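You operate a simulated robot arm through the tools that you are given. There is no shell and no other tool.

Carry out the task below with a simulated two-armed robot. There is one attempt and no reset: what you move stays moved.

TASK
Roll the bubbles out of the cover in the green jig and wipe the smear off the blue press.
Fine: roller back in its slot; cleaner from the cleaner tin on the white cloth from the grey bench, fume box left on; cloth back, cap closed again. What is to be rubbed or washed off counts as gone when no trace of it is left.

The check looks at the end state, three seconds after you hand in, the way a careful person would. Anything else that was tipped, shoved, dropped, spilled or broken makes it a failure. Lids that push on must go on centred and level and be pressed home; caps that screw on are set level and turned clockwise until they are tight. Flat cloth is picked up by pressing the open fingertips on it (5 to 10 N) and closing them slowly along it; thin cloth reads only 2 to 8 mm in the jaws.

THE ROBOT
Two 7-joint arms with two-finger parallel grippers on one trunk that stands fixed in place. Base frame: the origin is at the foot of the trunk, x ahead of it, y to its left, z up. Lengths are in mm, angles in degrees, forces in N, time in s.
The left shoulder is at [71, 156, 1205], the right one opposite. Each reaches about 1231 mm from its shoulder. Payload 3.91 kg a hand.
The tool frame of a hand sits at the grasp point between the pads (the TCP): z along the fingers, y along the line on which they close. The tips reach 30 mm beyond it. The gripper opens to 110 mm. The fingers are 20 mm wide and 10 mm thick; the gripper's body (48 by 112 mm) begins 55 mm behind the TCP.
Orientation is that of the tool frame in the base frame, as a unit quaternion [w, x, y, z]. With the fingers straight down and closing along the base's y, the tool's x points along the base's -x, its y along +y and its z along -z.

THE INTERFACE
- The arms move only by the tool nudge_tool. It takes "left_deltas", "right_deltas" or both (then of equal length, played together; a hand with none holds still); each is a list of rows, each an object (a shift or turn left out is 0, a gripper value left out holds the last) with "xyz": the shift along the base's x, y, z in units of 50 mm (1.0 is 50 mm), a list of three; "delta_rot": the turn, a rotation vector about the base's x, y, z in units of 4 degrees (1.0 is 4 degrees), a list of three; "claw": the gripper command, from -1 (shut) to 1 (fully open), values between in proportion. In form: [{"xyz": [x, y, z], "delta_rot": [rx, ry, rz], "claw": claw}, ...]. A call has 1 to 20 rows; each row shifts and turns the commanded pose from where the row before left it. A call with a number of a shift or a turn outside -1 to 1 is refused whole. Each row takes 0.2 s and may step no farther than 50 mm and 8.6 degrees from the row before; otherwise, or with a gripper value out of range, the whole call is refused. Where a pose cannot be reached the arm comes as near as it can. A force on the tool above 40 N (or 10 N above the force at the start of the call, whichever is more), or a blocked arm, ends the call early, and 0.2 s more pass. The fingers move at their own pace (about 108 mm/s each) and stop on an object; they squeeze with about 38 N. The grip force told is the motor's: it shows also when the fingers shut on nothing. Time passes only in rows, and 0.2 s behind the last, so rows that do not move let the fingers close. It gives the time, the measured TCP pose, the force on the tool (base axes), the opening and the grip force at its end, in the units of the frame above (readings bear some noise), with the torque about the TCP (base axes, N m) and any sound that the robot's microphone picked up.
- Cameras (640 x 400 px; columns grow to the right, rows downward): "scene" is now at [143.9, -17, 1461.1]; the picture's right is [-0.18, -0.98, 0.00], its down [-0.29, 0.05, -0.96] and it looks along [0.94, -0.17, -0.29] (base axes); focal length 325 px, centre (320, 200). "left" rides on the left gripper at [72, -17, -103] in its tool frame; the picture's right is [0.23, 0.97, 0.00], its down [-0.76, 0.18, -0.62] and it looks along [-0.61, 0.14, 0.78] (tool axes); focal length 222 px, centre (320, 200). "right" rides on the right gripper at [72, 17, -103] in its tool frame; the picture's right is [-0.23, 0.97, 0.00], its down [-0.76, -0.18, -0.62] and it looks along [-0.61, -0.14, 0.78] (tool axes); focal length 222 px, centre (320, 200). There is no depth. A picture from a camera that has moved, and an enlarged one, comes with that camera's place and axes in the base frame and with its lens.
- grab_frame(camera): a new picture of that camera. The clock stands still meanwhile.
- lift_body(by): slides the trunk up (or, below 0, down) by that many mm; the arms and the scene camera ride with it, the base frame stays. It gives what a move gives, with no picture.
- head_to(pan, tilt): turns the head with the scene camera to pan (to the left, within 86 degrees either way) and tilt (down, from -29 to 69), counted from straight ahead of the robot. It gives what a move gives.
- zoom(camera, box): a new picture of the part [left, top, right, bottom] of that camera's present view, enlarged. The clock stands still meanwhile.
- finish_job(): hands the job in; it is judged then, once.

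Places have to be worked out from the pictures, the camera data and where the tool is seen. Open the grippers and draw the arms clear of the work before you hand the job in, unless the task says otherwise.

The tools are called after "Call:" as name(argument=value, ...) on one line, values as JSON. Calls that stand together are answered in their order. nudge_tool: Moves the arms, as the interface text tells. Its arguments: {"type":"object","properties":{"left_deltas":{"type":"array","items":{"type":"object","properties":{"xyz":{"type":"array","items":{"type":"number"}},"delta_rot":{"type":"array","items":{"type":"number"}},"claw":{"type":"number"}}}},"right_deltas":{"type":"array","items":{"type":"object","properties":{"xyz":{"type":"array","items":{"type":"number"}},"delta_rot":{"type":"array","items":{"type":"number"}},"claw":{"type":"number"}}}}},"required":[]} The other tools are called the same way: lift_body (by) moves the trunk up or down; head_to (pan, tilt) turns the head that bears the scene camera; grab_frame (camera) takes a picture; zoom (camera, box) takes an enlarged picture of a part of a camera's view; finish_job () hands the job in.

At the start:

```text
t: 0.0
left_eef_pos: [819.7, 335.3, 1374.7]
left_tcp_rot: [0.001, 0.0, 1.0, 0.0]
left_ft_force: [0.3, 0.5, -0.2]
left_wrist_torque: [0.0, 0.03, 0.0]
left_opening: 110.2
left_grip_force: 0.0
right_eef_pos: [567.0, -296.8, 1373.9]
right_tcp_rot: [0.0, 0.0, 1.0, 0.0]
right_ft_force: [-0.7, 0.7, -0.3]
right_wrist_torque: [0.0, -0.01, 0.01]
right_opening: 110.2
right_grip_force: 0.0
trunk travel left (down, up): [-650.0, 290.0]
head pan, tilt (commanded): [-10.4, 17.1]
```

scene: 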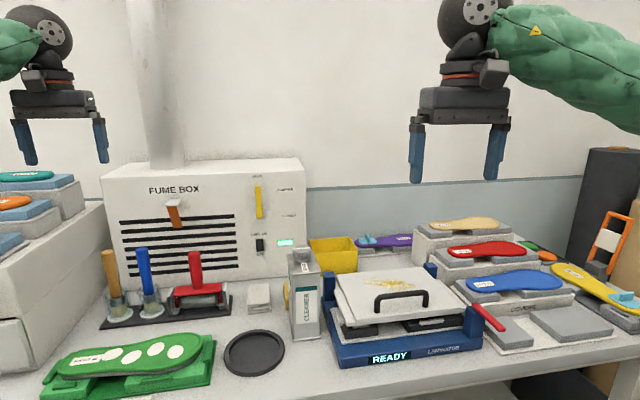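
right: 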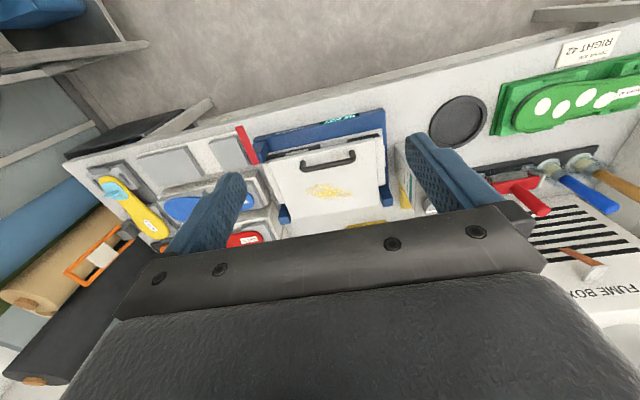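
left: 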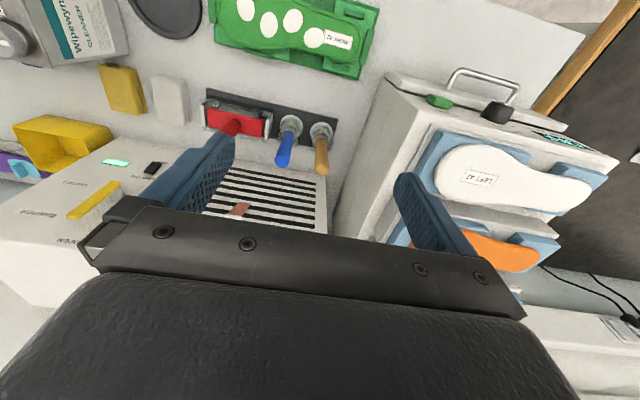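

I start by surveying the scene: enlarged views of the jig, the roller rack, the press, and the cleaner tin.

Call:
zoom(camera="scene", box=[20, 230, 300, 400])

Call:
zoom(camera="scene", box=[270, 220, 510, 370])

Call:
zoom(camera="scene", box=[100, 150, 320, 290])

Call:
zoom(camera="scene", box=[400, 180, 640, 370])

```text
2.29 times, centred on (160, 315) of scene
camera zoom: at [143.9, -17.0, 1461.1], right [-0.18, -0.98, 0.0], down [-0.29, 0.05, -0.96], along [0.94, -0.17, -0.29], focal length 743 px, centre (686, -63)
```

zoom: 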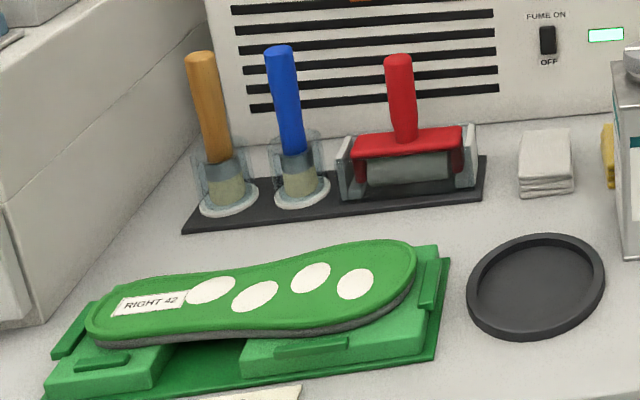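

```text
2.67 times, centred on (390, 295) of scene
camera zoom: at [143.9, -17.0, 1461.1], right [-0.18, -0.98, 0.0], down [-0.29, 0.05, -0.96], along [0.94, -0.17, -0.29], focal length 866 px, centre (133, -53)
```

zoom: 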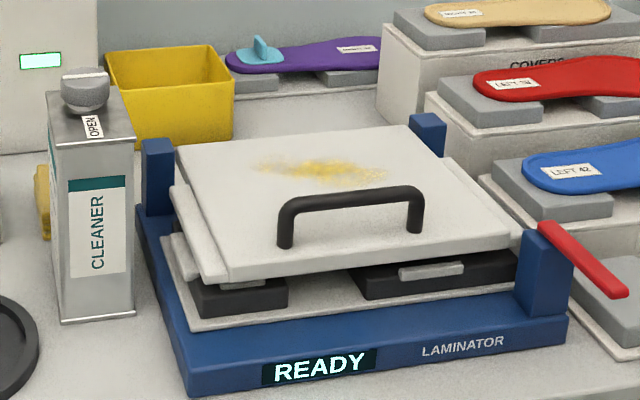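

```text
2.86 times, centred on (210, 220) of scene
camera zoom: at [143.9, -17.0, 1461.1], right [-0.18, -0.98, 0.0], down [-0.29, 0.05, -0.96], along [0.94, -0.17, -0.29], focal length 928 px, centre (634, 143)
```

zoom: 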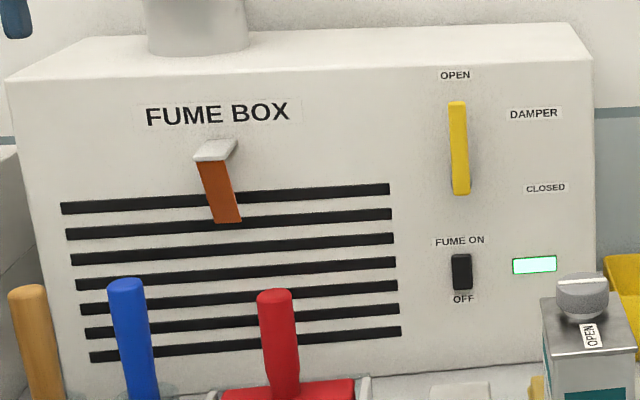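

```text
2.11 times, centred on (520, 275) of scene
camera zoom: at [143.9, -17.0, 1461.1], right [-0.18, -0.98, 0.0], down [-0.29, 0.05, -0.96], along [0.94, -0.17, -0.29], focal length 684 px, centre (-101, 42)
```

zoom: 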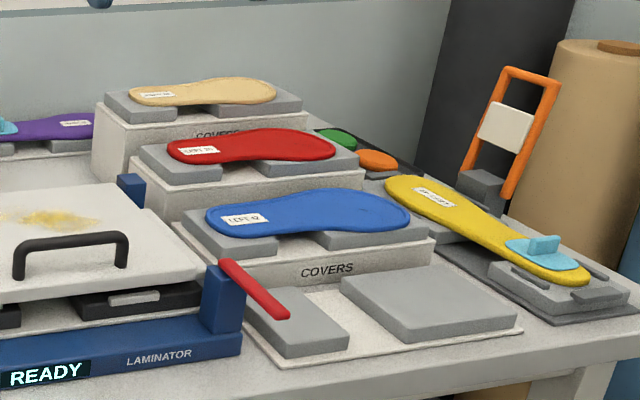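

The rack, jig, press and tin are in view. I look around with the head to find the grey bench and any other cloths before touching anything.

Call:
head_to(pan=40, tilt=35)

Call:
grab_frame(camera="scene")

Call:
head_to(pan=80, tilt=35)

Call:
grab_frame(camera="scene")

Call:
head_to(pan=-50, tilt=35)

Call:
grab_frame(camera="scene")

Call:
head_to(pan=-84, tilt=35)

Call:
grab_frame(camera="scene")

Call:
head_to(pan=5, tilt=40)

Call:
grab_frame(camera="scene")

```text
t: 1.2
left_eef_pos: [821.0, 336.2, 1374.5]
left_tcp_rot: [0.0, 0.0, 1.0, 0.0]
left_ft_force: [0.1, -0.1, 0.6]
left_wrist_torque: [-0.02, 0.0, 0.01]
left_opening: 109.6
left_grip_force: 0.1
right_eef_pos: [568.2, -296.4, 1374.8]
right_tcp_rot: [-0.001, 0.0, 1.0, 0.001]
right_ft_force: [0.6, -0.6, 0.2]
right_wrist_torque: [-0.02, -0.01, 0.03]
right_opening: 110.1
right_grip_force: 0.0
trunk travel left (down, up): [-650.0, 290.0]
head pan, tilt (commanded): [40.0, 35.0]
```

```text
taken
camera scene: at [119.6, 56.5, 1432.5], right [0.64, -0.77, 0.0], down [-0.44, -0.37, -0.82], along [0.63, 0.53, -0.57], focal length 325 px, centre (320, 200)
```

scene: 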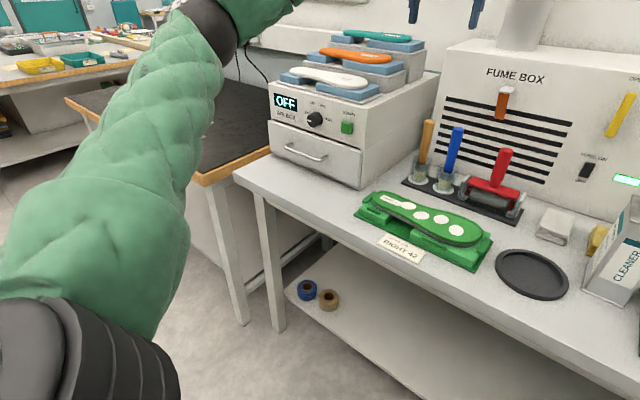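

```text
t: 2.3
left_eef_pos: [821.0, 336.7, 1374.1]
left_tcp_rot: [0.001, 0.0, 1.0, 0.0]
left_ft_force: [0.0, -0.1, -0.4]
left_wrist_torque: [0.01, 0.02, -0.01]
left_opening: 110.0
left_grip_force: 0.0
right_eef_pos: [569.0, -296.4, 1374.2]
right_tcp_rot: [-0.001, 0.0, 1.0, 0.0]
right_ft_force: [0.0, -0.7, 0.1]
right_wrist_torque: [0.02, 0.02, 0.02]
right_opening: 109.8
right_grip_force: 0.0
trunk travel left (down, up): [-650.0, 290.0]
head pan, tilt (commanded): [80.0, 35.0]
```

```text
taken
camera scene: at [67.5, 86.7, 1432.5], right [0.98, -0.17, 0.0], down [-0.1, -0.56, -0.82], along [0.14, 0.81, -0.57], focal length 325 px, centre (320, 200)
```

scene: 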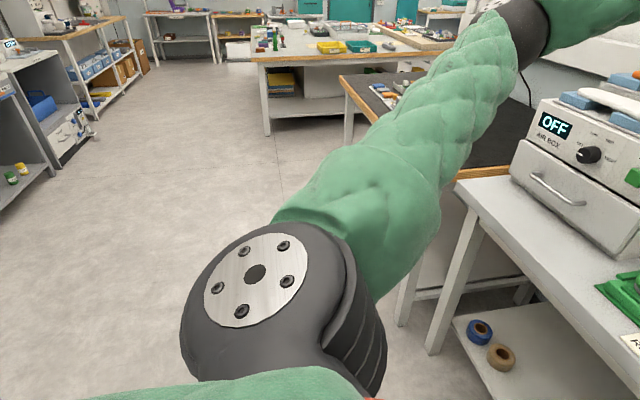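

```text
t: 4.4
left_eef_pos: [821.5, 336.0, 1374.0]
left_tcp_rot: [0.0, 0.0, 1.0, 0.0]
left_ft_force: [-0.2, 0.3, 0.2]
left_wrist_torque: [0.0, 0.02, 0.0]
left_opening: 110.2
left_grip_force: 0.1
right_eef_pos: [567.9, -296.1, 1373.7]
right_tcp_rot: [-0.001, 0.001, 1.0, -0.001]
right_ft_force: [0.0, 0.6, 0.1]
right_wrist_torque: [-0.03, 0.02, -0.02]
right_opening: 109.8
right_grip_force: 0.1
trunk travel left (down, up): [-650.0, 290.0]
head pan, tilt (commanded): [-50.0, 35.0]
```

```text
taken
camera scene: at [108.7, -67.5, 1432.5], right [-0.77, -0.64, 0.0], down [-0.37, 0.44, -0.82], along [0.53, -0.63, -0.57], focal length 325 px, centre (320, 200)
```

scene: 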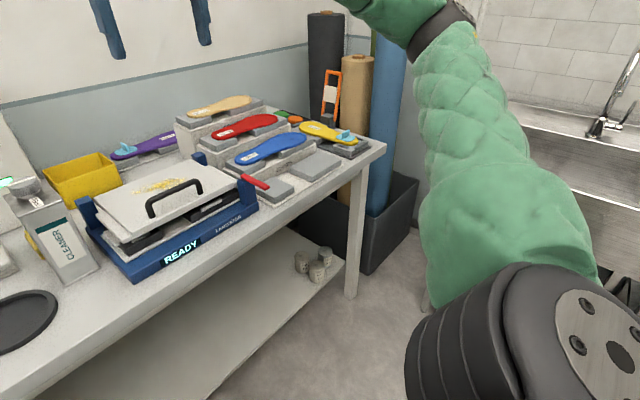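

```text
t: 5.4
left_eef_pos: [820.2, 336.0, 1375.6]
left_tcp_rot: [0.0, -0.001, 1.0, 0.001]
left_ft_force: [0.2, -0.1, -0.3]
left_wrist_torque: [-0.04, 0.0, -0.01]
left_opening: 110.2
left_grip_force: 0.0
right_eef_pos: [568.0, -296.1, 1374.4]
right_tcp_rot: [-0.001, 0.001, 1.0, 0.0]
right_ft_force: [0.2, 0.4, 0.8]
right_wrist_torque: [0.04, -0.03, 0.0]
right_opening: 110.0
right_grip_force: 0.0
trunk travel left (down, up): [-650.0, 290.0]
head pan, tilt (commanded): [-84.0, 35.0]
```

```text
taken
camera scene: at [61.4, -87.6, 1432.5], right [-0.99, -0.1, 0.0], down [-0.06, 0.57, -0.82], along [0.09, -0.81, -0.57], focal length 325 px, centre (320, 200)
```

scene: 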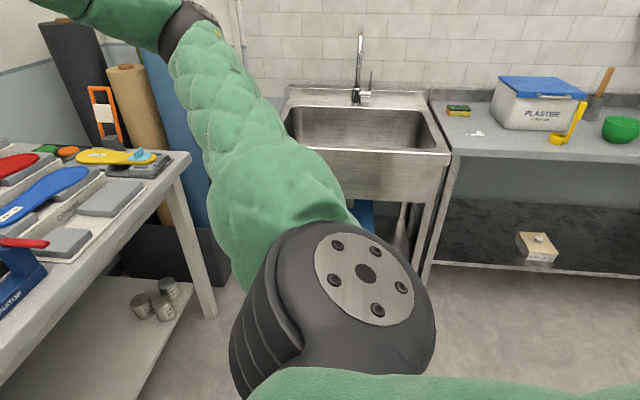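

```text
t: 7.0
left_eef_pos: [819.6, 336.2, 1375.0]
left_tcp_rot: [0.0, 0.0, 1.0, 0.0]
left_ft_force: [-0.6, -0.3, -0.3]
left_wrist_torque: [0.0, 0.02, 0.05]
left_opening: 110.1
left_grip_force: 0.1
right_eef_pos: [568.1, -297.2, 1374.1]
right_tcp_rot: [0.0, 0.0, 1.0, 0.0]
right_ft_force: [0.2, -0.3, 0.5]
right_wrist_torque: [0.0, -0.03, -0.01]
right_opening: 110.0
right_grip_force: 0.0
trunk travel left (down, up): [-650.0, 290.0]
head pan, tilt (commanded): [5.0, 40.0]
```

```text
taken
camera scene: at [136.8, 7.3, 1424.9], right [0.09, -1.0, 0.0], down [-0.64, -0.06, -0.77], along [0.76, 0.07, -0.64], focal length 325 px, centre (320, 200)
```

scene: 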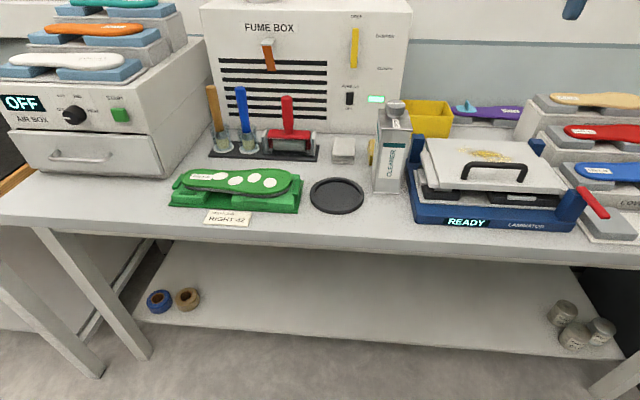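

The grey work bench carries everything, including a folded white cloth beside a yellow one. I zoom in on the tin, the cloth, the roller and the fume box switch for details.

Call:
zoom(camera="scene", box=[360, 90, 440, 200])

Call:
zoom(camera="scene", box=[300, 120, 400, 220])

Call:
zoom(camera="scene", box=[200, 90, 330, 170])

Call:
zoom(camera="scene", box=[160, 160, 310, 235])

Call:
zoom(camera="scene", box=[330, 10, 410, 110])

Call:
zoom(camera="scene", box=[400, 130, 580, 240])

```text
3.64 times, centred on (400, 145) of scene
camera zoom: at [136.8, 7.3, 1424.9], right [0.09, -1.0, 0.0], down [-0.64, -0.06, -0.77], along [0.76, 0.07, -0.64], focal length 1182 px, centre (29, 400)
```

zoom: 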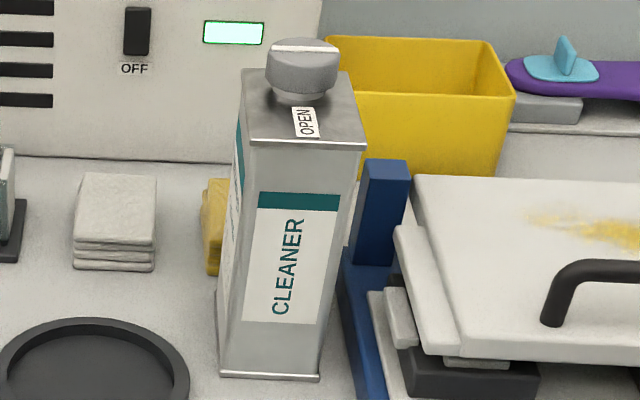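

```text
4.00 times, centred on (350, 170) of scene
camera zoom: at [136.8, 7.3, 1424.9], right [0.09, -1.0, 0.0], down [-0.64, -0.06, -0.77], along [0.76, 0.07, -0.64], focal length 1300 px, centre (200, 320)
```

zoom: 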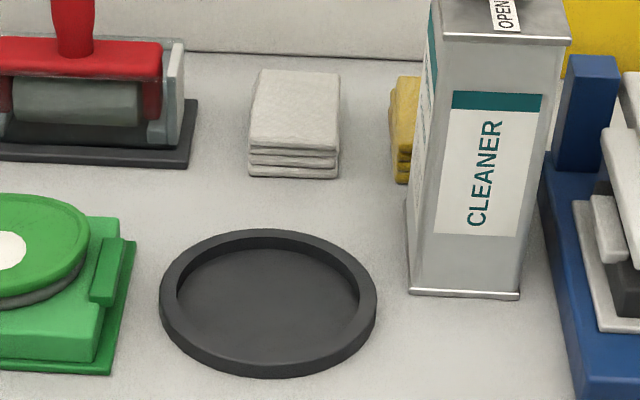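

```text
4.92 times, centred on (265, 130) of scene
camera zoom: at [136.8, 7.3, 1424.9], right [0.09, -1.0, 0.0], down [-0.64, -0.06, -0.77], along [0.76, 0.07, -0.64], focal length 1600 px, centre (591, 545)
```

zoom: 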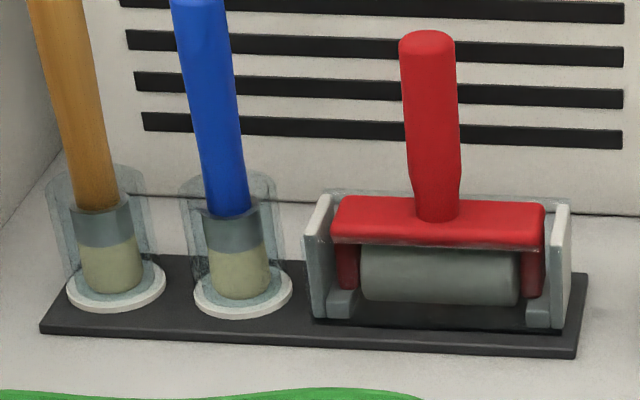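

```text
4.27 times, centred on (235, 198) of scene
camera zoom: at [136.8, 7.3, 1424.9], right [0.09, -1.0, 0.0], down [-0.64, -0.06, -0.77], along [0.76, 0.07, -0.64], focal length 1386 px, centre (683, 211)
```

zoom: 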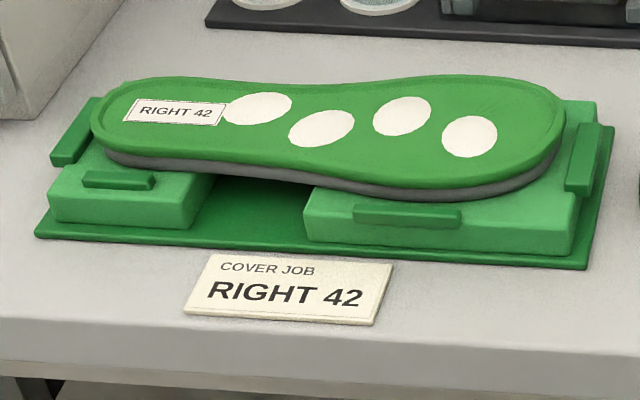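

```text
4.00 times, centred on (370, 60) of scene
camera zoom: at [136.8, 7.3, 1424.9], right [0.09, -1.0, 0.0], down [-0.64, -0.06, -0.77], along [0.76, 0.07, -0.64], focal length 1300 px, centre (120, 760)
```

zoom: 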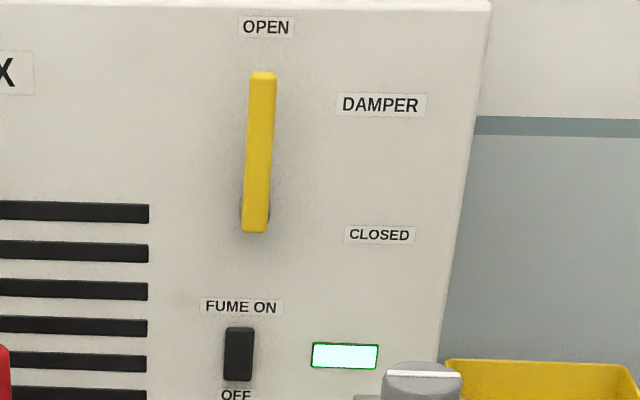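

```text
3.56 times, centred on (490, 185) of scene
camera zoom: at [136.8, 7.3, 1424.9], right [0.09, -1.0, 0.0], down [-0.64, -0.06, -0.77], along [0.76, 0.07, -0.64], focal length 1155 px, centre (-284, 253)
```

zoom: 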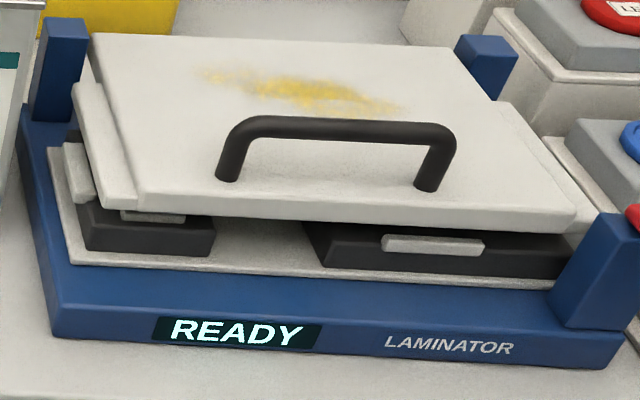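

The table top works out to about z=900. The tin stands at roughly x 800–905, y −70…−140, with its top at z≈1081. I move the left hand to a lower vantage point so its camera can see the roller rack and the jig up close.

Call:
nudge_tool(left_deltas=[{"xyz": [-0.6, -0.6, -0.5]}, {"xyz": [-0.6, -0.6, -0.5]}, {"xyz": [-0.6, -0.6, -0.5]}, {"xyz": [-0.6, -0.6, -0.5]}, {"xyz": [-0.3, -0.4, -0.5]}, {"xyz": [0, 0, 0]}])

Call:
grab_frame(camera="left")

Call:
grab_frame(camera="scene")

```text
t: 8.4
left_eef_pos: [687.4, 193.2, 1248.8]
left_tcp_rot: [0.0, -0.001, 1.0, 0.0]
left_ft_force: [0.4, 0.5, -1.1]
left_wrist_torque: [0.0, 0.0, 0.03]
left_opening: 110.1
left_grip_force: 0.0
right_eef_pos: [567.2, -296.7, 1374.5]
right_tcp_rot: [0.0, 0.0, 1.0, -0.001]
right_ft_force: [0.1, 0.4, 0.3]
right_wrist_torque: [0.01, 0.0, 0.01]
right_opening: 110.0
right_grip_force: 0.1
trunk travel left (down, up): [-650.0, 290.0]
head pan, tilt (commanded): [5.0, 40.0]
```

```text
taken
camera left: at [613.4, 176.1, 1353.3], right [-0.23, 0.97, 0.0], down [0.76, 0.18, 0.62], along [0.61, 0.14, -0.78], focal length 222 px, centre (320, 200)
```

left: 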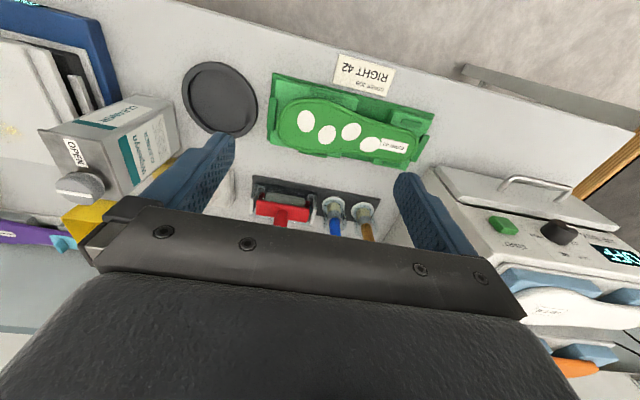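

```text
taken
camera scene: at [136.3, 7.6, 1425.0], right [0.09, -1.0, 0.0], down [-0.64, -0.06, -0.77], along [0.76, 0.07, -0.64], focal length 325 px, centre (320, 200)
```

scene: 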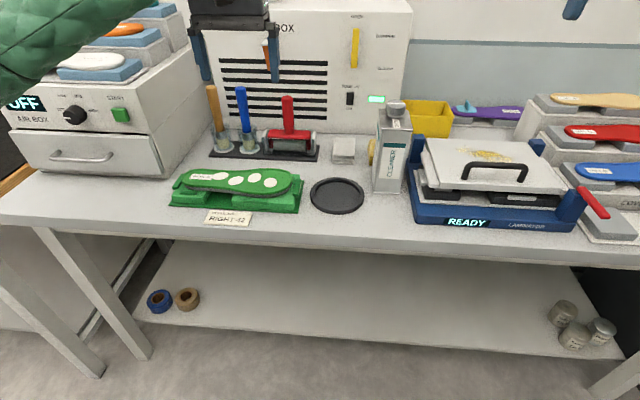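

The left camera now sees the rack, jig, dish and tin. I enlarge each of them.

Call:
zoom(camera="left", box=[230, 150, 410, 250])

Call:
zoom(camera="left", box=[250, 40, 450, 180])

Call:
zoom(camera="left", box=[20, 70, 220, 220])

```text
3.56 times, centred on (320, 200) of left
camera zoom: at [613.4, 176.1, 1353.3], right [-0.23, 0.97, 0.0], down [0.76, 0.18, 0.62], along [0.61, 0.14, -0.78], focal length 790 px, centre (320, 200)
```

zoom: 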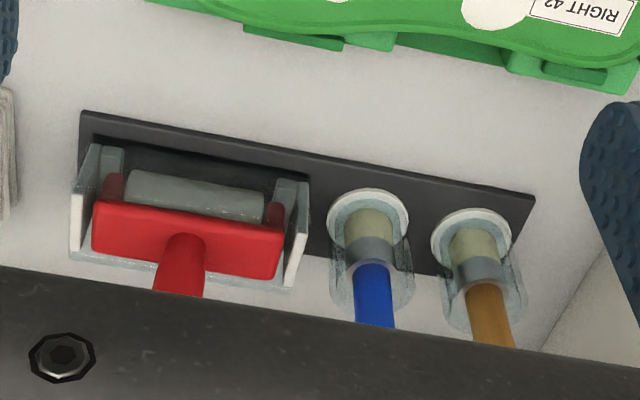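

```text
2.86 times, centred on (350, 110) of left
camera zoom: at [613.4, 176.1, 1353.3], right [-0.23, 0.97, 0.0], down [0.76, 0.18, 0.62], along [0.61, 0.14, -0.78], focal length 635 px, centre (234, 457)
```

zoom: 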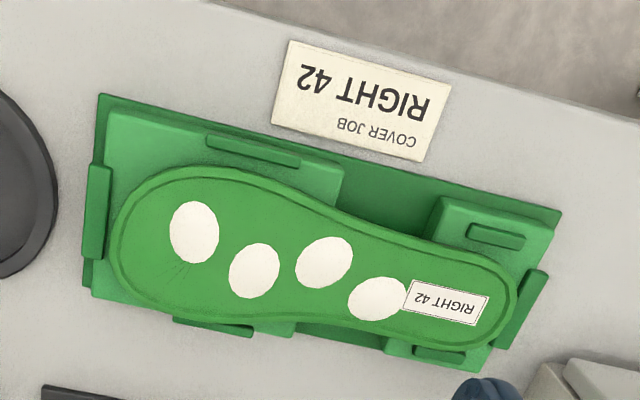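

```text
2.67 times, centred on (120, 145) of left
camera zoom: at [613.4, 176.1, 1353.3], right [-0.23, 0.97, 0.0], down [0.76, 0.18, 0.62], along [0.61, 0.14, -0.78], focal length 592 px, centre (853, 347)
```

zoom: 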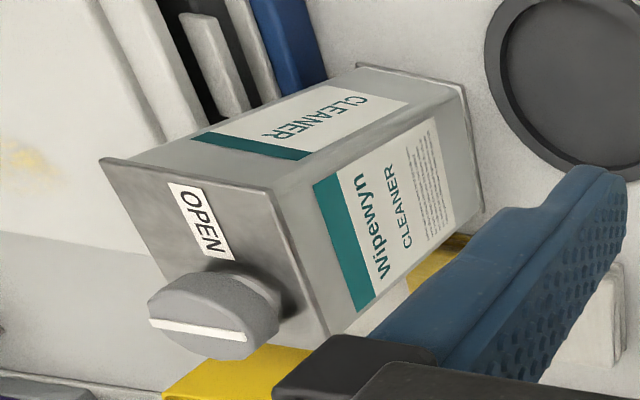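

I bring the right hand to a vantage point in front of and above the tin, to inspect its cap and label closely.

Call:
nudge_tool(right_deltas=[{"xyz": [0.577, 0.623, -0.413]}, {"xyz": [0.577, 0.623, -0.413]}, {"xyz": [0.577, 0.623, -0.413]}, {"xyz": [0.577, 0.623, -0.413]}, {"xyz": [0.577, 0.623, -0.413]}, {"xyz": [0.577, 0.623, -0.413]}, {"xyz": [0, 0, 0]}])

Call:
grab_frame(camera="right")

Call:
zoom(camera="right", box=[240, 110, 400, 210])

```text
t: 10.0
left_eef_pos: [687.0, 193.4, 1251.0]
left_tcp_rot: [0.0, -0.001, 1.0, 0.0]
left_ft_force: [-0.1, 0.2, -0.2]
left_wrist_torque: [0.01, 0.01, -0.01]
left_opening: 109.7
left_grip_force: 0.0
right_eef_pos: [740.9, -109.7, 1250.2]
right_tcp_rot: [0.0, 0.0, 1.0, 0.001]
right_ft_force: [0.3, -0.7, 0.7]
right_wrist_torque: [0.0, -0.01, 0.03]
right_opening: 110.0
right_grip_force: 0.1
trunk travel left (down, up): [-650.0, 290.0]
head pan, tilt (commanded): [5.0, 40.0]
```

```text
taken
camera right: at [667.5, -93.3, 1353.0], right [0.23, 0.97, 0.0], down [0.76, -0.18, 0.62], along [0.61, -0.14, -0.78], focal length 222 px, centre (320, 200)
```

right: 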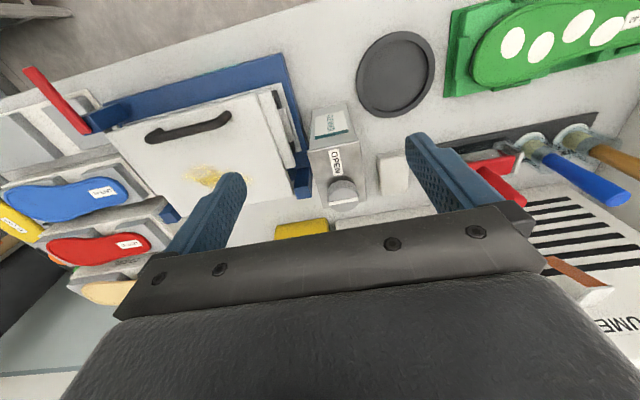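

```text
4.00 times, centred on (320, 160) of right
camera zoom: at [667.5, -93.3, 1353.0], right [0.23, 0.97, 0.0], down [0.76, -0.18, 0.62], along [0.61, -0.14, -0.78], focal length 888 px, centre (320, 360)
```

zoom: 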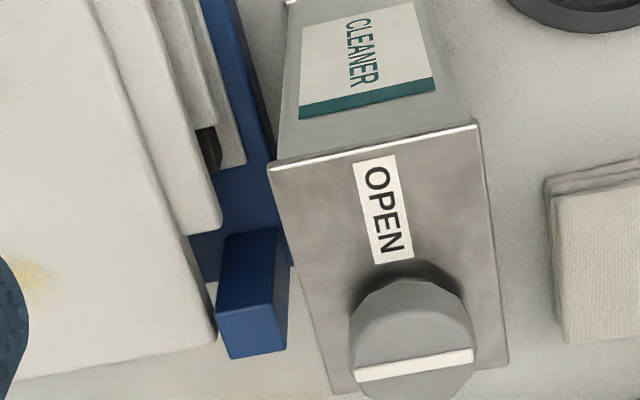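

The cap centre is near [865, −105, 1113], and the roller handle stands vertical near [962, 167] from z≈985 to 1076. I move the left hand above the roller handle with the gripper partly open.

Call:
nudge_tool(left_deltas=[{"xyz": [0.9, -0.087, -0.2], "claw": 0.3}, {"xyz": [0.9, -0.087, -0.2]}, {"xyz": [0.9, -0.087, -0.2]}, {"xyz": [0.9, -0.087, -0.2]}, {"xyz": [0.9, -0.087, -0.2]}, {"xyz": [0.9, -0.087, -0.2]}, {"xyz": [0, 0, 0]}])

Call:
grab_frame(camera="left")

Call:
grab_frame(camera="scene")

```text
t: 11.6
left_eef_pos: [957.7, 171.8, 1187.8]
left_tcp_rot: [0.0, 0.0, 1.0, 0.0]
left_ft_force: [0.4, -0.3, 1.2]
left_wrist_torque: [-0.04, -0.03, 0.0]
left_opening: 71.6
left_grip_force: 0.1
right_eef_pos: [739.9, -107.9, 1251.2]
right_tcp_rot: [0.0, 0.0, 1.0, 0.0]
right_ft_force: [0.2, 0.0, 0.1]
right_wrist_torque: [0.0, 0.01, 0.0]
right_opening: 110.0
right_grip_force: 0.0
trunk travel left (down, up): [-650.0, 290.0]
head pan, tilt (commanded): [5.0, 40.0]
```

```text
taken
camera left: at [884.5, 155.0, 1292.2], right [-0.23, 0.97, 0.0], down [0.76, 0.18, 0.62], along [0.61, 0.14, -0.78], focal length 222 px, centre (320, 200)
```

left: 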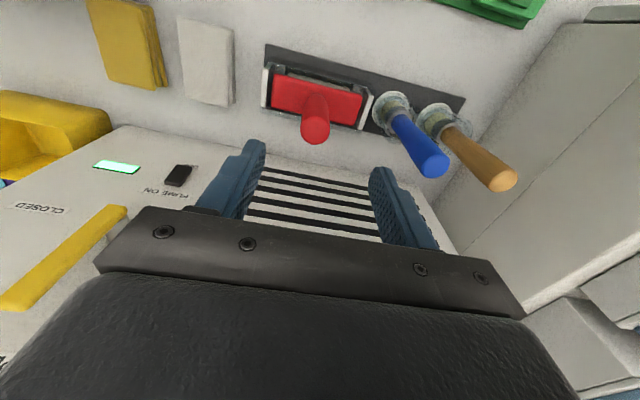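

```text
taken
camera scene: at [135.9, 8.3, 1425.1], right [0.09, -1.0, 0.0], down [-0.64, -0.06, -0.77], along [0.76, 0.07, -0.64], focal length 325 px, centre (320, 200)
```

scene: 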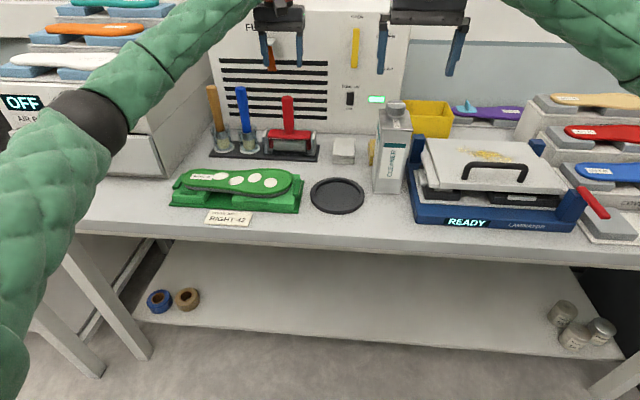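

The handle top appears at (316,135) in the left view, about x≈970, y≈170. I enlarge it to check whether the handle leans.

Call:
zoom(camera="left", box=[230, 30, 390, 150])

Call:
zoom(camera="scene", box=[230, 80, 340, 170])

Call:
zoom(camera="left", box=[80, 0, 260, 120])

```text
3.33 times, centred on (310, 90) of left
camera zoom: at [884.5, 155.0, 1292.2], right [-0.23, 0.97, 0.0], down [0.76, 0.18, 0.62], along [0.61, 0.14, -0.78], focal length 740 px, centre (353, 567)
```

zoom: 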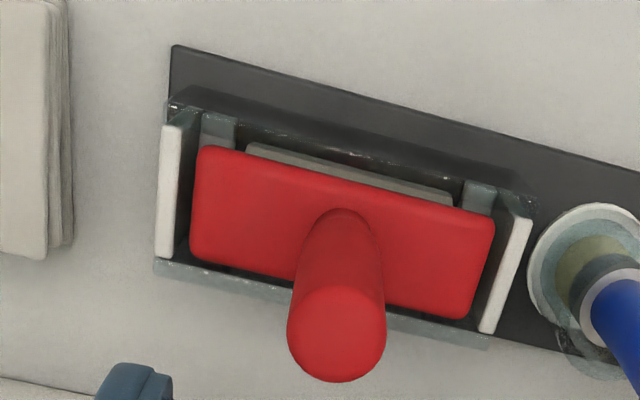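

```text
4.44 times, centred on (285, 125) of scene
camera zoom: at [135.9, 8.3, 1425.1], right [0.09, -1.0, 0.0], down [-0.64, -0.06, -0.77], along [0.76, 0.07, -0.64], focal length 1444 px, centre (476, 533)
```

zoom: 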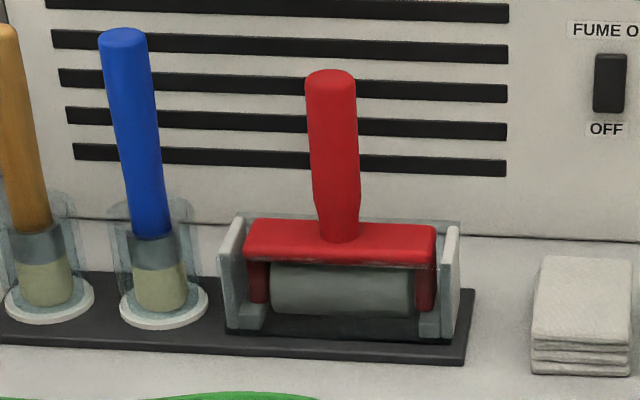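

```text
3.33 times, centred on (170, 60) of left
camera zoom: at [884.5, 155.0, 1292.2], right [-0.23, 0.97, 0.0], down [0.76, 0.18, 0.62], along [0.61, 0.14, -0.78], focal length 740 px, centre (820, 667)
```

zoom: 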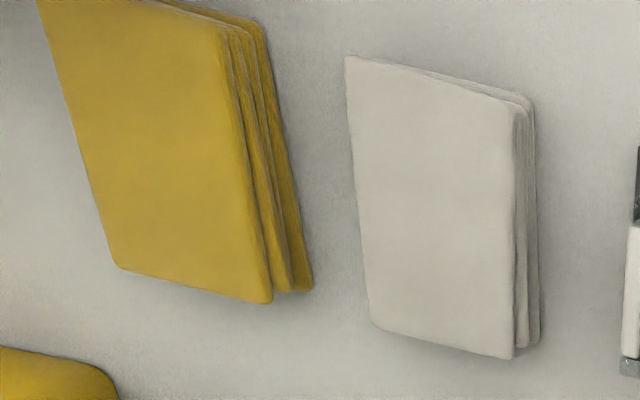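

The handle is vertical at about [966, 168], with its top near z=1074. I centre over it and descend with the fingers straddling it to TCP z≈1036.

Call:
nudge_tool(left_deltas=[{"xyz": [0.17, -0.08, 0]}, {"xyz": [0, 0, -0.6]}, {"xyz": [0, 0, -0.6]}, {"xyz": [0, 0, -0.6]}, {"xyz": [0, 0, -0.5]}, {"xyz": [0, 0, -0.4]}, {"xyz": [0, 0, -0.34]}, {"xyz": [0, 0, 0]}])

Call:
grab_frame(camera="left")

Call:
zoom(camera="scene", box=[200, 20, 360, 170])

```text
t: 13.4
left_eef_pos: [963.9, 166.7, 1038.5]
left_tcp_rot: [-0.001, 0.001, 1.0, 0.0]
left_ft_force: [0.4, -1.1, 0.9]
left_wrist_torque: [0.05, -0.03, 0.03]
left_opening: 71.7
left_grip_force: 0.1
right_eef_pos: [740.9, -108.9, 1250.9]
right_tcp_rot: [-0.001, -0.001, 1.0, 0.0]
right_ft_force: [-0.3, 0.1, -0.6]
right_wrist_torque: [-0.02, 0.01, 0.0]
right_opening: 110.1
right_grip_force: 0.0
trunk travel left (down, up): [-650.0, 290.0]
head pan, tilt (commanded): [5.0, 40.0]
```

```text
taken
camera left: at [890.3, 149.2, 1142.7], right [-0.23, 0.97, 0.0], down [0.76, 0.18, 0.62], along [0.61, 0.14, -0.78], focal length 222 px, centre (320, 200)
```

left: 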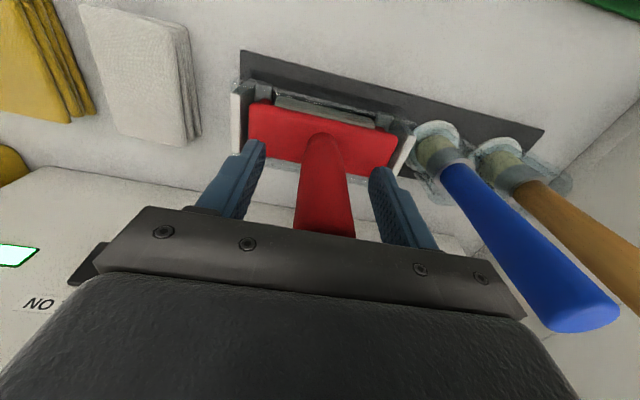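

```text
2.67 times, centred on (280, 95) of scene
camera zoom: at [136.7, 7.2, 1425.0], right [0.09, -1.0, 0.0], down [-0.64, -0.06, -0.77], along [0.76, 0.07, -0.64], focal length 866 px, centre (427, 480)
```

zoom: 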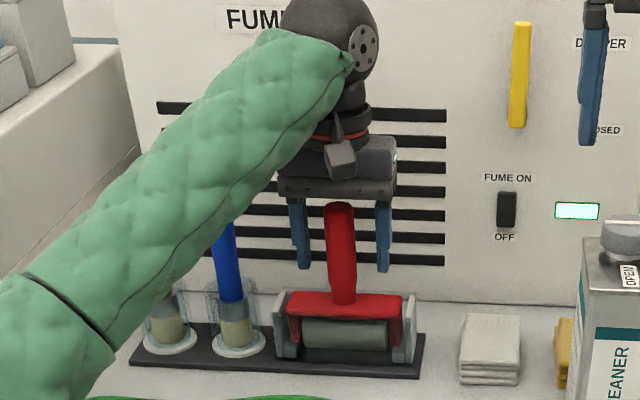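

The handle sits centred between the fingers. I close the left gripper on it.

Call:
nudge_tool(left_deltas=[{"claw": -1}, {"claw": -1}, {"claw": -1}, {"claw": -1}])

Call:
grab_frame(camera="left")

```text
t: 14.4
left_eef_pos: [963.5, 166.2, 1037.7]
left_tcp_rot: [-0.001, 0.0, 1.0, 0.0]
left_ft_force: [1.2, -0.1, 0.0]
left_wrist_torque: [0.02, -0.06, 0.03]
left_opening: 29.8
left_grip_force: 38.0
right_eef_pos: [740.5, -109.4, 1249.1]
right_tcp_rot: [-0.002, 0.0, 1.0, 0.0]
right_ft_force: [0.6, 0.1, -0.4]
right_wrist_torque: [-0.02, -0.02, -0.02]
right_opening: 109.8
right_grip_force: 0.0
trunk travel left (down, up): [-650.0, 290.0]
head pan, tilt (commanded): [5.0, 40.0]
```

```text
taken
camera left: at [890.6, 149.3, 1142.4], right [-0.23, 0.97, 0.0], down [0.76, 0.18, 0.62], along [0.61, 0.14, -0.78], focal length 222 px, centre (320, 200)
```

left: 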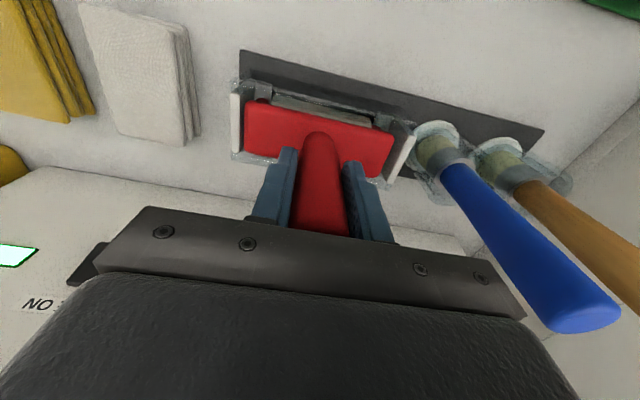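

The roller is gripped (29.8 mm, 38 N). I lift it straight up out of its slot and check that the rack stays put.

Call:
nudge_tool(left_deltas=[{"xyz": [0, 0, 0.1]}, {"xyz": [0, 0, 0.2]}, {"xyz": [0, 0, 0.3]}, {"xyz": [0, 0, 0.5]}, {"xyz": [0, 0, 0.5]}, {"xyz": [0, 0, 0.5]}, {"xyz": [0, 0, 0.5]}, {"xyz": [0, 0, 0]}])

Call:
grab_frame(camera="scene")

Call:
grab_frame(camera="left")

```text
t: 16.2
left_eef_pos: [966.3, 165.8, 1168.3]
left_tcp_rot: [-0.001, 0.001, 1.0, 0.001]
left_ft_force: [0.0, -0.6, -1.3]
left_wrist_torque: [0.0, 0.03, 0.03]
left_opening: 30.2
left_grip_force: 38.1
right_eef_pos: [742.0, -108.1, 1249.6]
right_tcp_rot: [-0.001, -0.001, 1.0, 0.0]
right_ft_force: [1.0, 0.1, 0.6]
right_wrist_torque: [0.01, 0.07, -0.04]
right_opening: 109.9
right_grip_force: 0.0
trunk travel left (down, up): [-650.0, 290.0]
head pan, tilt (commanded): [5.0, 40.0]
```

```text
taken
camera scene: at [137.9, 7.7, 1424.8], right [0.09, -1.0, 0.0], down [-0.64, -0.06, -0.77], along [0.76, 0.07, -0.64], focal length 325 px, centre (320, 200)
```

scene: 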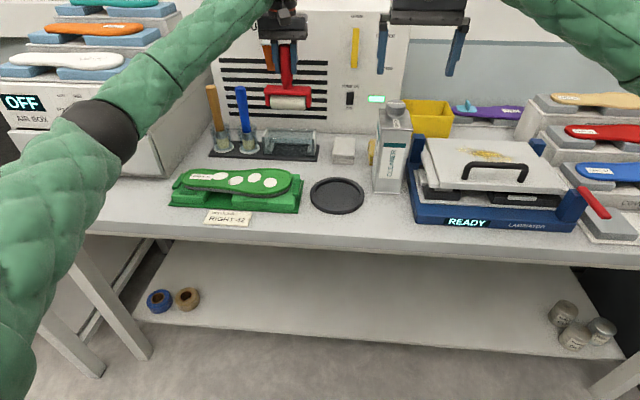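

```text
taken
camera left: at [893.0, 149.2, 1271.8], right [-0.23, 0.97, 0.0], down [0.76, 0.18, 0.62], along [0.61, 0.14, -0.78], focal length 222 px, centre (320, 200)
```

left: 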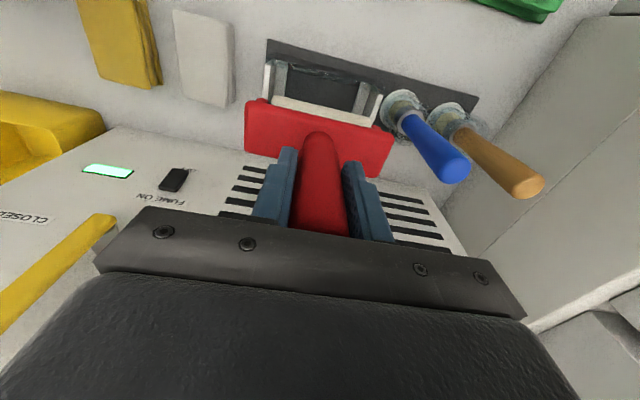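

The roller is out and the rack is undisturbed. I carry it over the jig while turning the hand 90° about z, so the roller axis lies across the sole.

Call:
nudge_tool(left_deltas=[{"xyz": [-0.4, 0, 0]}, {"xyz": [-0.4, 0, 0], "delta_rot": [0, 0, 1]}, {"xyz": [-0.4, 0.04, 0], "delta_rot": [0, 0, 1]}, {"xyz": [-0.4, 0.08, 0], "delta_rot": [0, 0, 1]}, {"xyz": [-0.4, 0.1, 0], "delta_rot": [0, 0, 1]}, {"xyz": [-0.4, 0.1, 0], "delta_rot": [0, 0, 1]}, {"xyz": [-0.4, 0.1, 0], "delta_rot": [0, 0, 1]}, {"xyz": [-0.4, 0.1, 0], "delta_rot": [0, 0, 1]}, {"xyz": [-0.4, 0.1, 0], "delta_rot": [0, 0, 1]}, {"xyz": [-0.4, 0.1, 0], "delta_rot": [0, 0, 1]}, {"xyz": [0, 0.1, 0], "delta_rot": [0, 0, 1]}, {"xyz": [0, 0.1, 0], "delta_rot": [0, 0, 1]}, {"xyz": [0, 0.1, 0], "delta_rot": [0, 0, 1]}, {"xyz": [0, 0.1, 0], "delta_rot": [0, 0, 1]}, {"xyz": [0, 0.1, 0], "delta_rot": [0, 0, 1]}, {"xyz": [0, 0.1, 0], "delta_rot": [0, 0, 1]}, {"xyz": [0, 0.1, 0], "delta_rot": [0, 0, 1]}, {"xyz": [0, 0.1, 0], "delta_rot": [0, 0, 1]}, {"xyz": [0, 0.1, 0], "delta_rot": [0, 0, 1]}, {"delta_rot": [0, 0, 1]}])

Call:
grab_frame(camera="scene")

Call:
grab_frame(camera="left")

```text
t: 20.4
left_eef_pos: [763.8, 247.9, 1165.9]
left_tcp_rot: [0.0, -0.615, 0.788, 0.001]
left_ft_force: [-0.4, 0.3, -3.0]
left_wrist_torque: [-0.02, 0.01, 0.02]
left_opening: 30.0
left_grip_force: 37.9
right_eef_pos: [741.9, -109.6, 1249.7]
right_tcp_rot: [0.0, 0.001, 1.0, 0.0]
right_ft_force: [0.8, 0.2, 0.0]
right_wrist_torque: [-0.01, 0.02, 0.02]
right_opening: 109.8
right_grip_force: 0.1
trunk travel left (down, up): [-650.0, 290.0]
head pan, tilt (commanded): [5.0, 40.0]
```

```text
taken
camera scene: at [137.2, 7.3, 1424.9], right [0.09, -1.0, 0.0], down [-0.64, -0.06, -0.77], along [0.76, 0.07, -0.64], focal length 325 px, centre (320, 200)
```

scene: 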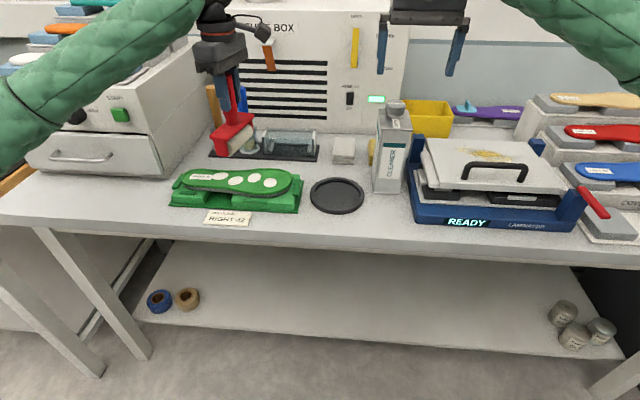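

```text
taken
camera left: at [761.8, 172.6, 1270.3], right [-1.0, 0.02, 0.0], down [0.01, 0.78, 0.62], along [0.01, 0.62, -0.78], focal length 222 px, centre (320, 200)
```

left: 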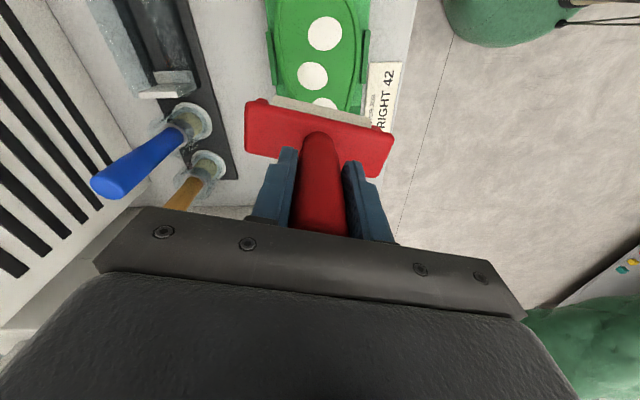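

The hand has turned 76°, and the bubbles lie at x≈757–773, y≈182–312. I complete the 90°, move to y≈155 near the toe end and come down to just above the cover.

Call:
nudge_tool(left_deltas=[{"xyz": [0, -0.4, 0], "delta_rot": [0, 0, 1]}, {"xyz": [0, -0.4, 0], "delta_rot": [0, 0, 1]}, {"xyz": [0, -0.4, 0], "delta_rot": [0, 0, 1]}, {"xyz": [0, -0.4, 0], "delta_rot": [0, 0, 0.5]}, {"xyz": [0.02, -0.24, -0.3]}, {"xyz": [0, 0, -0.4]}, {"xyz": [0, 0, -0.4]}, {"xyz": [0, 0, -0.3]}, {"xyz": [0, 0, -0.2]}, {"xyz": [0, 0, 0]}])

Call:
zoom(camera="scene", box=[150, 60, 350, 235])

Call:
grab_frame(camera="left")

```text
t: 22.6
left_eef_pos: [765.4, 154.4, 1089.2]
left_tcp_rot: [0.0, -0.707, 0.707, 0.0]
left_ft_force: [0.2, -0.1, -2.0]
left_wrist_torque: [-0.04, -0.01, 0.0]
left_opening: 29.8
left_grip_force: 38.0
right_eef_pos: [741.2, -110.2, 1249.8]
right_tcp_rot: [0.0, 0.0, 1.0, 0.0]
right_ft_force: [0.4, 0.6, -0.1]
right_wrist_torque: [0.0, -0.02, -0.02]
right_opening: 110.1
right_grip_force: 0.0
trunk travel left (down, up): [-650.0, 290.0]
head pan, tilt (commanded): [5.0, 40.0]
```

```text
2.29 times, centred on (250, 148) of scene
camera zoom: at [137.1, 7.4, 1424.9], right [0.09, -1.0, 0.0], down [-0.64, -0.06, -0.77], along [0.76, 0.07, -0.64], focal length 743 px, centre (480, 320)
```

zoom: 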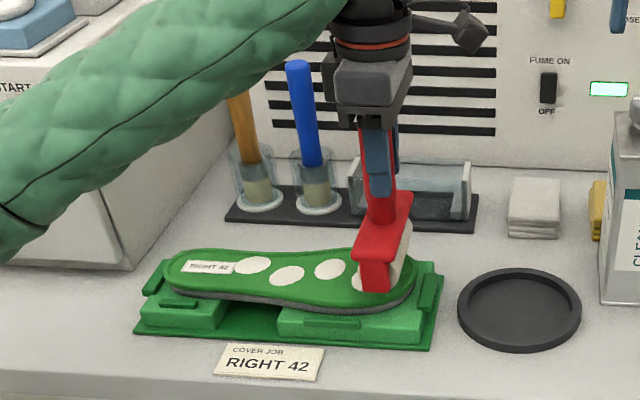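

```text
taken
camera left: at [781.3, 81.7, 1192.9], right [-0.97, -0.23, 0.0], down [-0.18, 0.76, 0.62], along [-0.14, 0.61, -0.78], focal length 222 px, centre (320, 200)
```

left: 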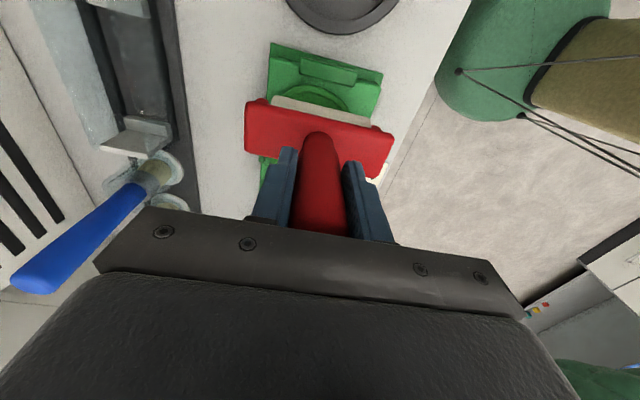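

The roller is over the toe end of the cover. I lower it in small steps to find contact.

Call:
nudge_tool(left_deltas=[{"xyz": [0, 0, -0.1]}, {"xyz": [0, 0, -0.1]}, {"xyz": [0, 0, -0.08]}, {"xyz": [0, 0, 0]}])

Call:
zoom(camera="scene", box=[200, 130, 330, 220])

```text
t: 23.6
left_eef_pos: [764.0, 154.8, 1074.5]
left_tcp_rot: [0.0, -0.707, 0.707, 0.0]
left_ft_force: [0.0, -0.8, 1.1]
left_wrist_torque: [0.0, -0.06, -0.01]
left_opening: 29.9
left_grip_force: 38.1
right_eef_pos: [741.8, -110.0, 1250.3]
right_tcp_rot: [0.0, 0.0, 1.0, 0.0]
right_ft_force: [-0.1, 0.2, 0.1]
right_wrist_torque: [0.01, 0.0, -0.02]
right_opening: 109.9
right_grip_force: 0.1
trunk travel left (down, up): [-650.0, 290.0]
head pan, tilt (commanded): [5.0, 40.0]
```

```text
4.44 times, centred on (265, 175) of scene
camera zoom: at [136.9, 7.4, 1425.0], right [0.09, -1.0, 0.0], down [-0.64, -0.06, -0.77], along [0.76, 0.07, -0.64], focal length 1444 px, centre (564, 311)
```

zoom: 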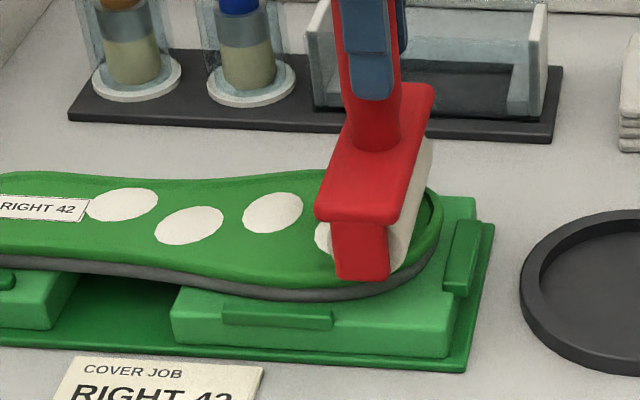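

Force in z rose from about −2 to +1 N, so contact is close. I go down two more millimetres at a time.

Call:
nudge_tool(left_deltas=[{"xyz": [0, 0, -0.04]}, {"xyz": [0, 0, -0.04]}, {"xyz": [0, 0, 0]}])

```text
t: 24.4
left_eef_pos: [763.7, 154.8, 1072.2]
left_tcp_rot: [-0.002, 0.707, -0.707, 0.001]
left_ft_force: [5.2, -0.1, 32.3]
left_wrist_torque: [0.17, -0.2, -0.04]
left_opening: 30.7
left_grip_force: 37.7
right_eef_pos: [738.9, -110.0, 1251.0]
right_tcp_rot: [0.0, 0.0, 1.0, 0.001]
right_ft_force: [1.4, -0.2, -0.5]
right_wrist_torque: [-0.02, 0.04, -0.01]
right_opening: 110.0
right_grip_force: 0.1
trunk travel left (down, up): [-650.0, 290.0]
head pan, tilt (commanded): [5.0, 40.0]
```

Contact is firm (32 N) and the arm is stiff, roughly 9 N/mm. I back off by 1.5 mm and roll slowly along +y over the first part.

Call:
nudge_tool(left_deltas=[{"xyz": [0, 0, 0.03]}, {"xyz": [0, 0.1, 0]}, {"xyz": [0, 0.2, 0]}, {"xyz": [0, 0.2, 0]}, {"xyz": [0, 0.2, 0]}, {"xyz": [0, 0.2, 0]}, {"xyz": [0, 0.1, 0]}, {"xyz": [0, 0, 0]}])

Call:
zoom(camera="scene", box=[160, 130, 330, 235])

```text
t: 26.2
left_eef_pos: [761.6, 205.2, 1071.2]
left_tcp_rot: [0.0, 0.707, -0.707, -0.001]
left_ft_force: [1.7, -0.9, 18.7]
left_wrist_torque: [0.08, -0.07, 0.06]
left_opening: 30.1
left_grip_force: 37.7
right_eef_pos: [739.8, -110.2, 1250.4]
right_tcp_rot: [0.001, 0.0, 1.0, 0.001]
right_ft_force: [0.9, -0.2, 0.3]
right_wrist_torque: [-0.02, 0.0, -0.02]
right_opening: 109.9
right_grip_force: 0.1
trunk travel left (down, up): [-650.0, 290.0]
head pan, tilt (commanded): [5.0, 40.0]
```

```text
3.76 times, centred on (245, 182) of scene
camera zoom: at [135.6, 6.9, 1425.1], right [0.09, -1.0, 0.0], down [-0.64, -0.06, -0.77], along [0.76, 0.07, -0.64], focal length 1223 px, centre (602, 266)
```

zoom: 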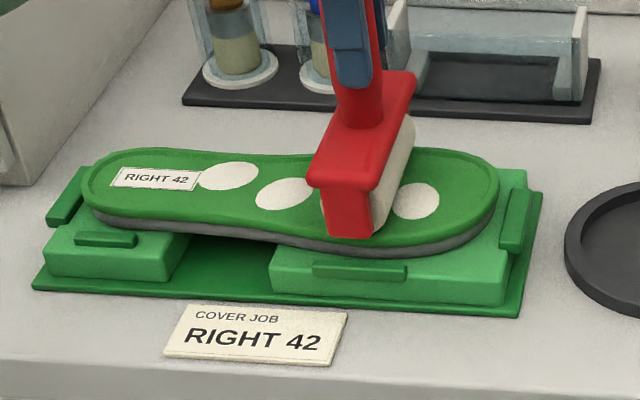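

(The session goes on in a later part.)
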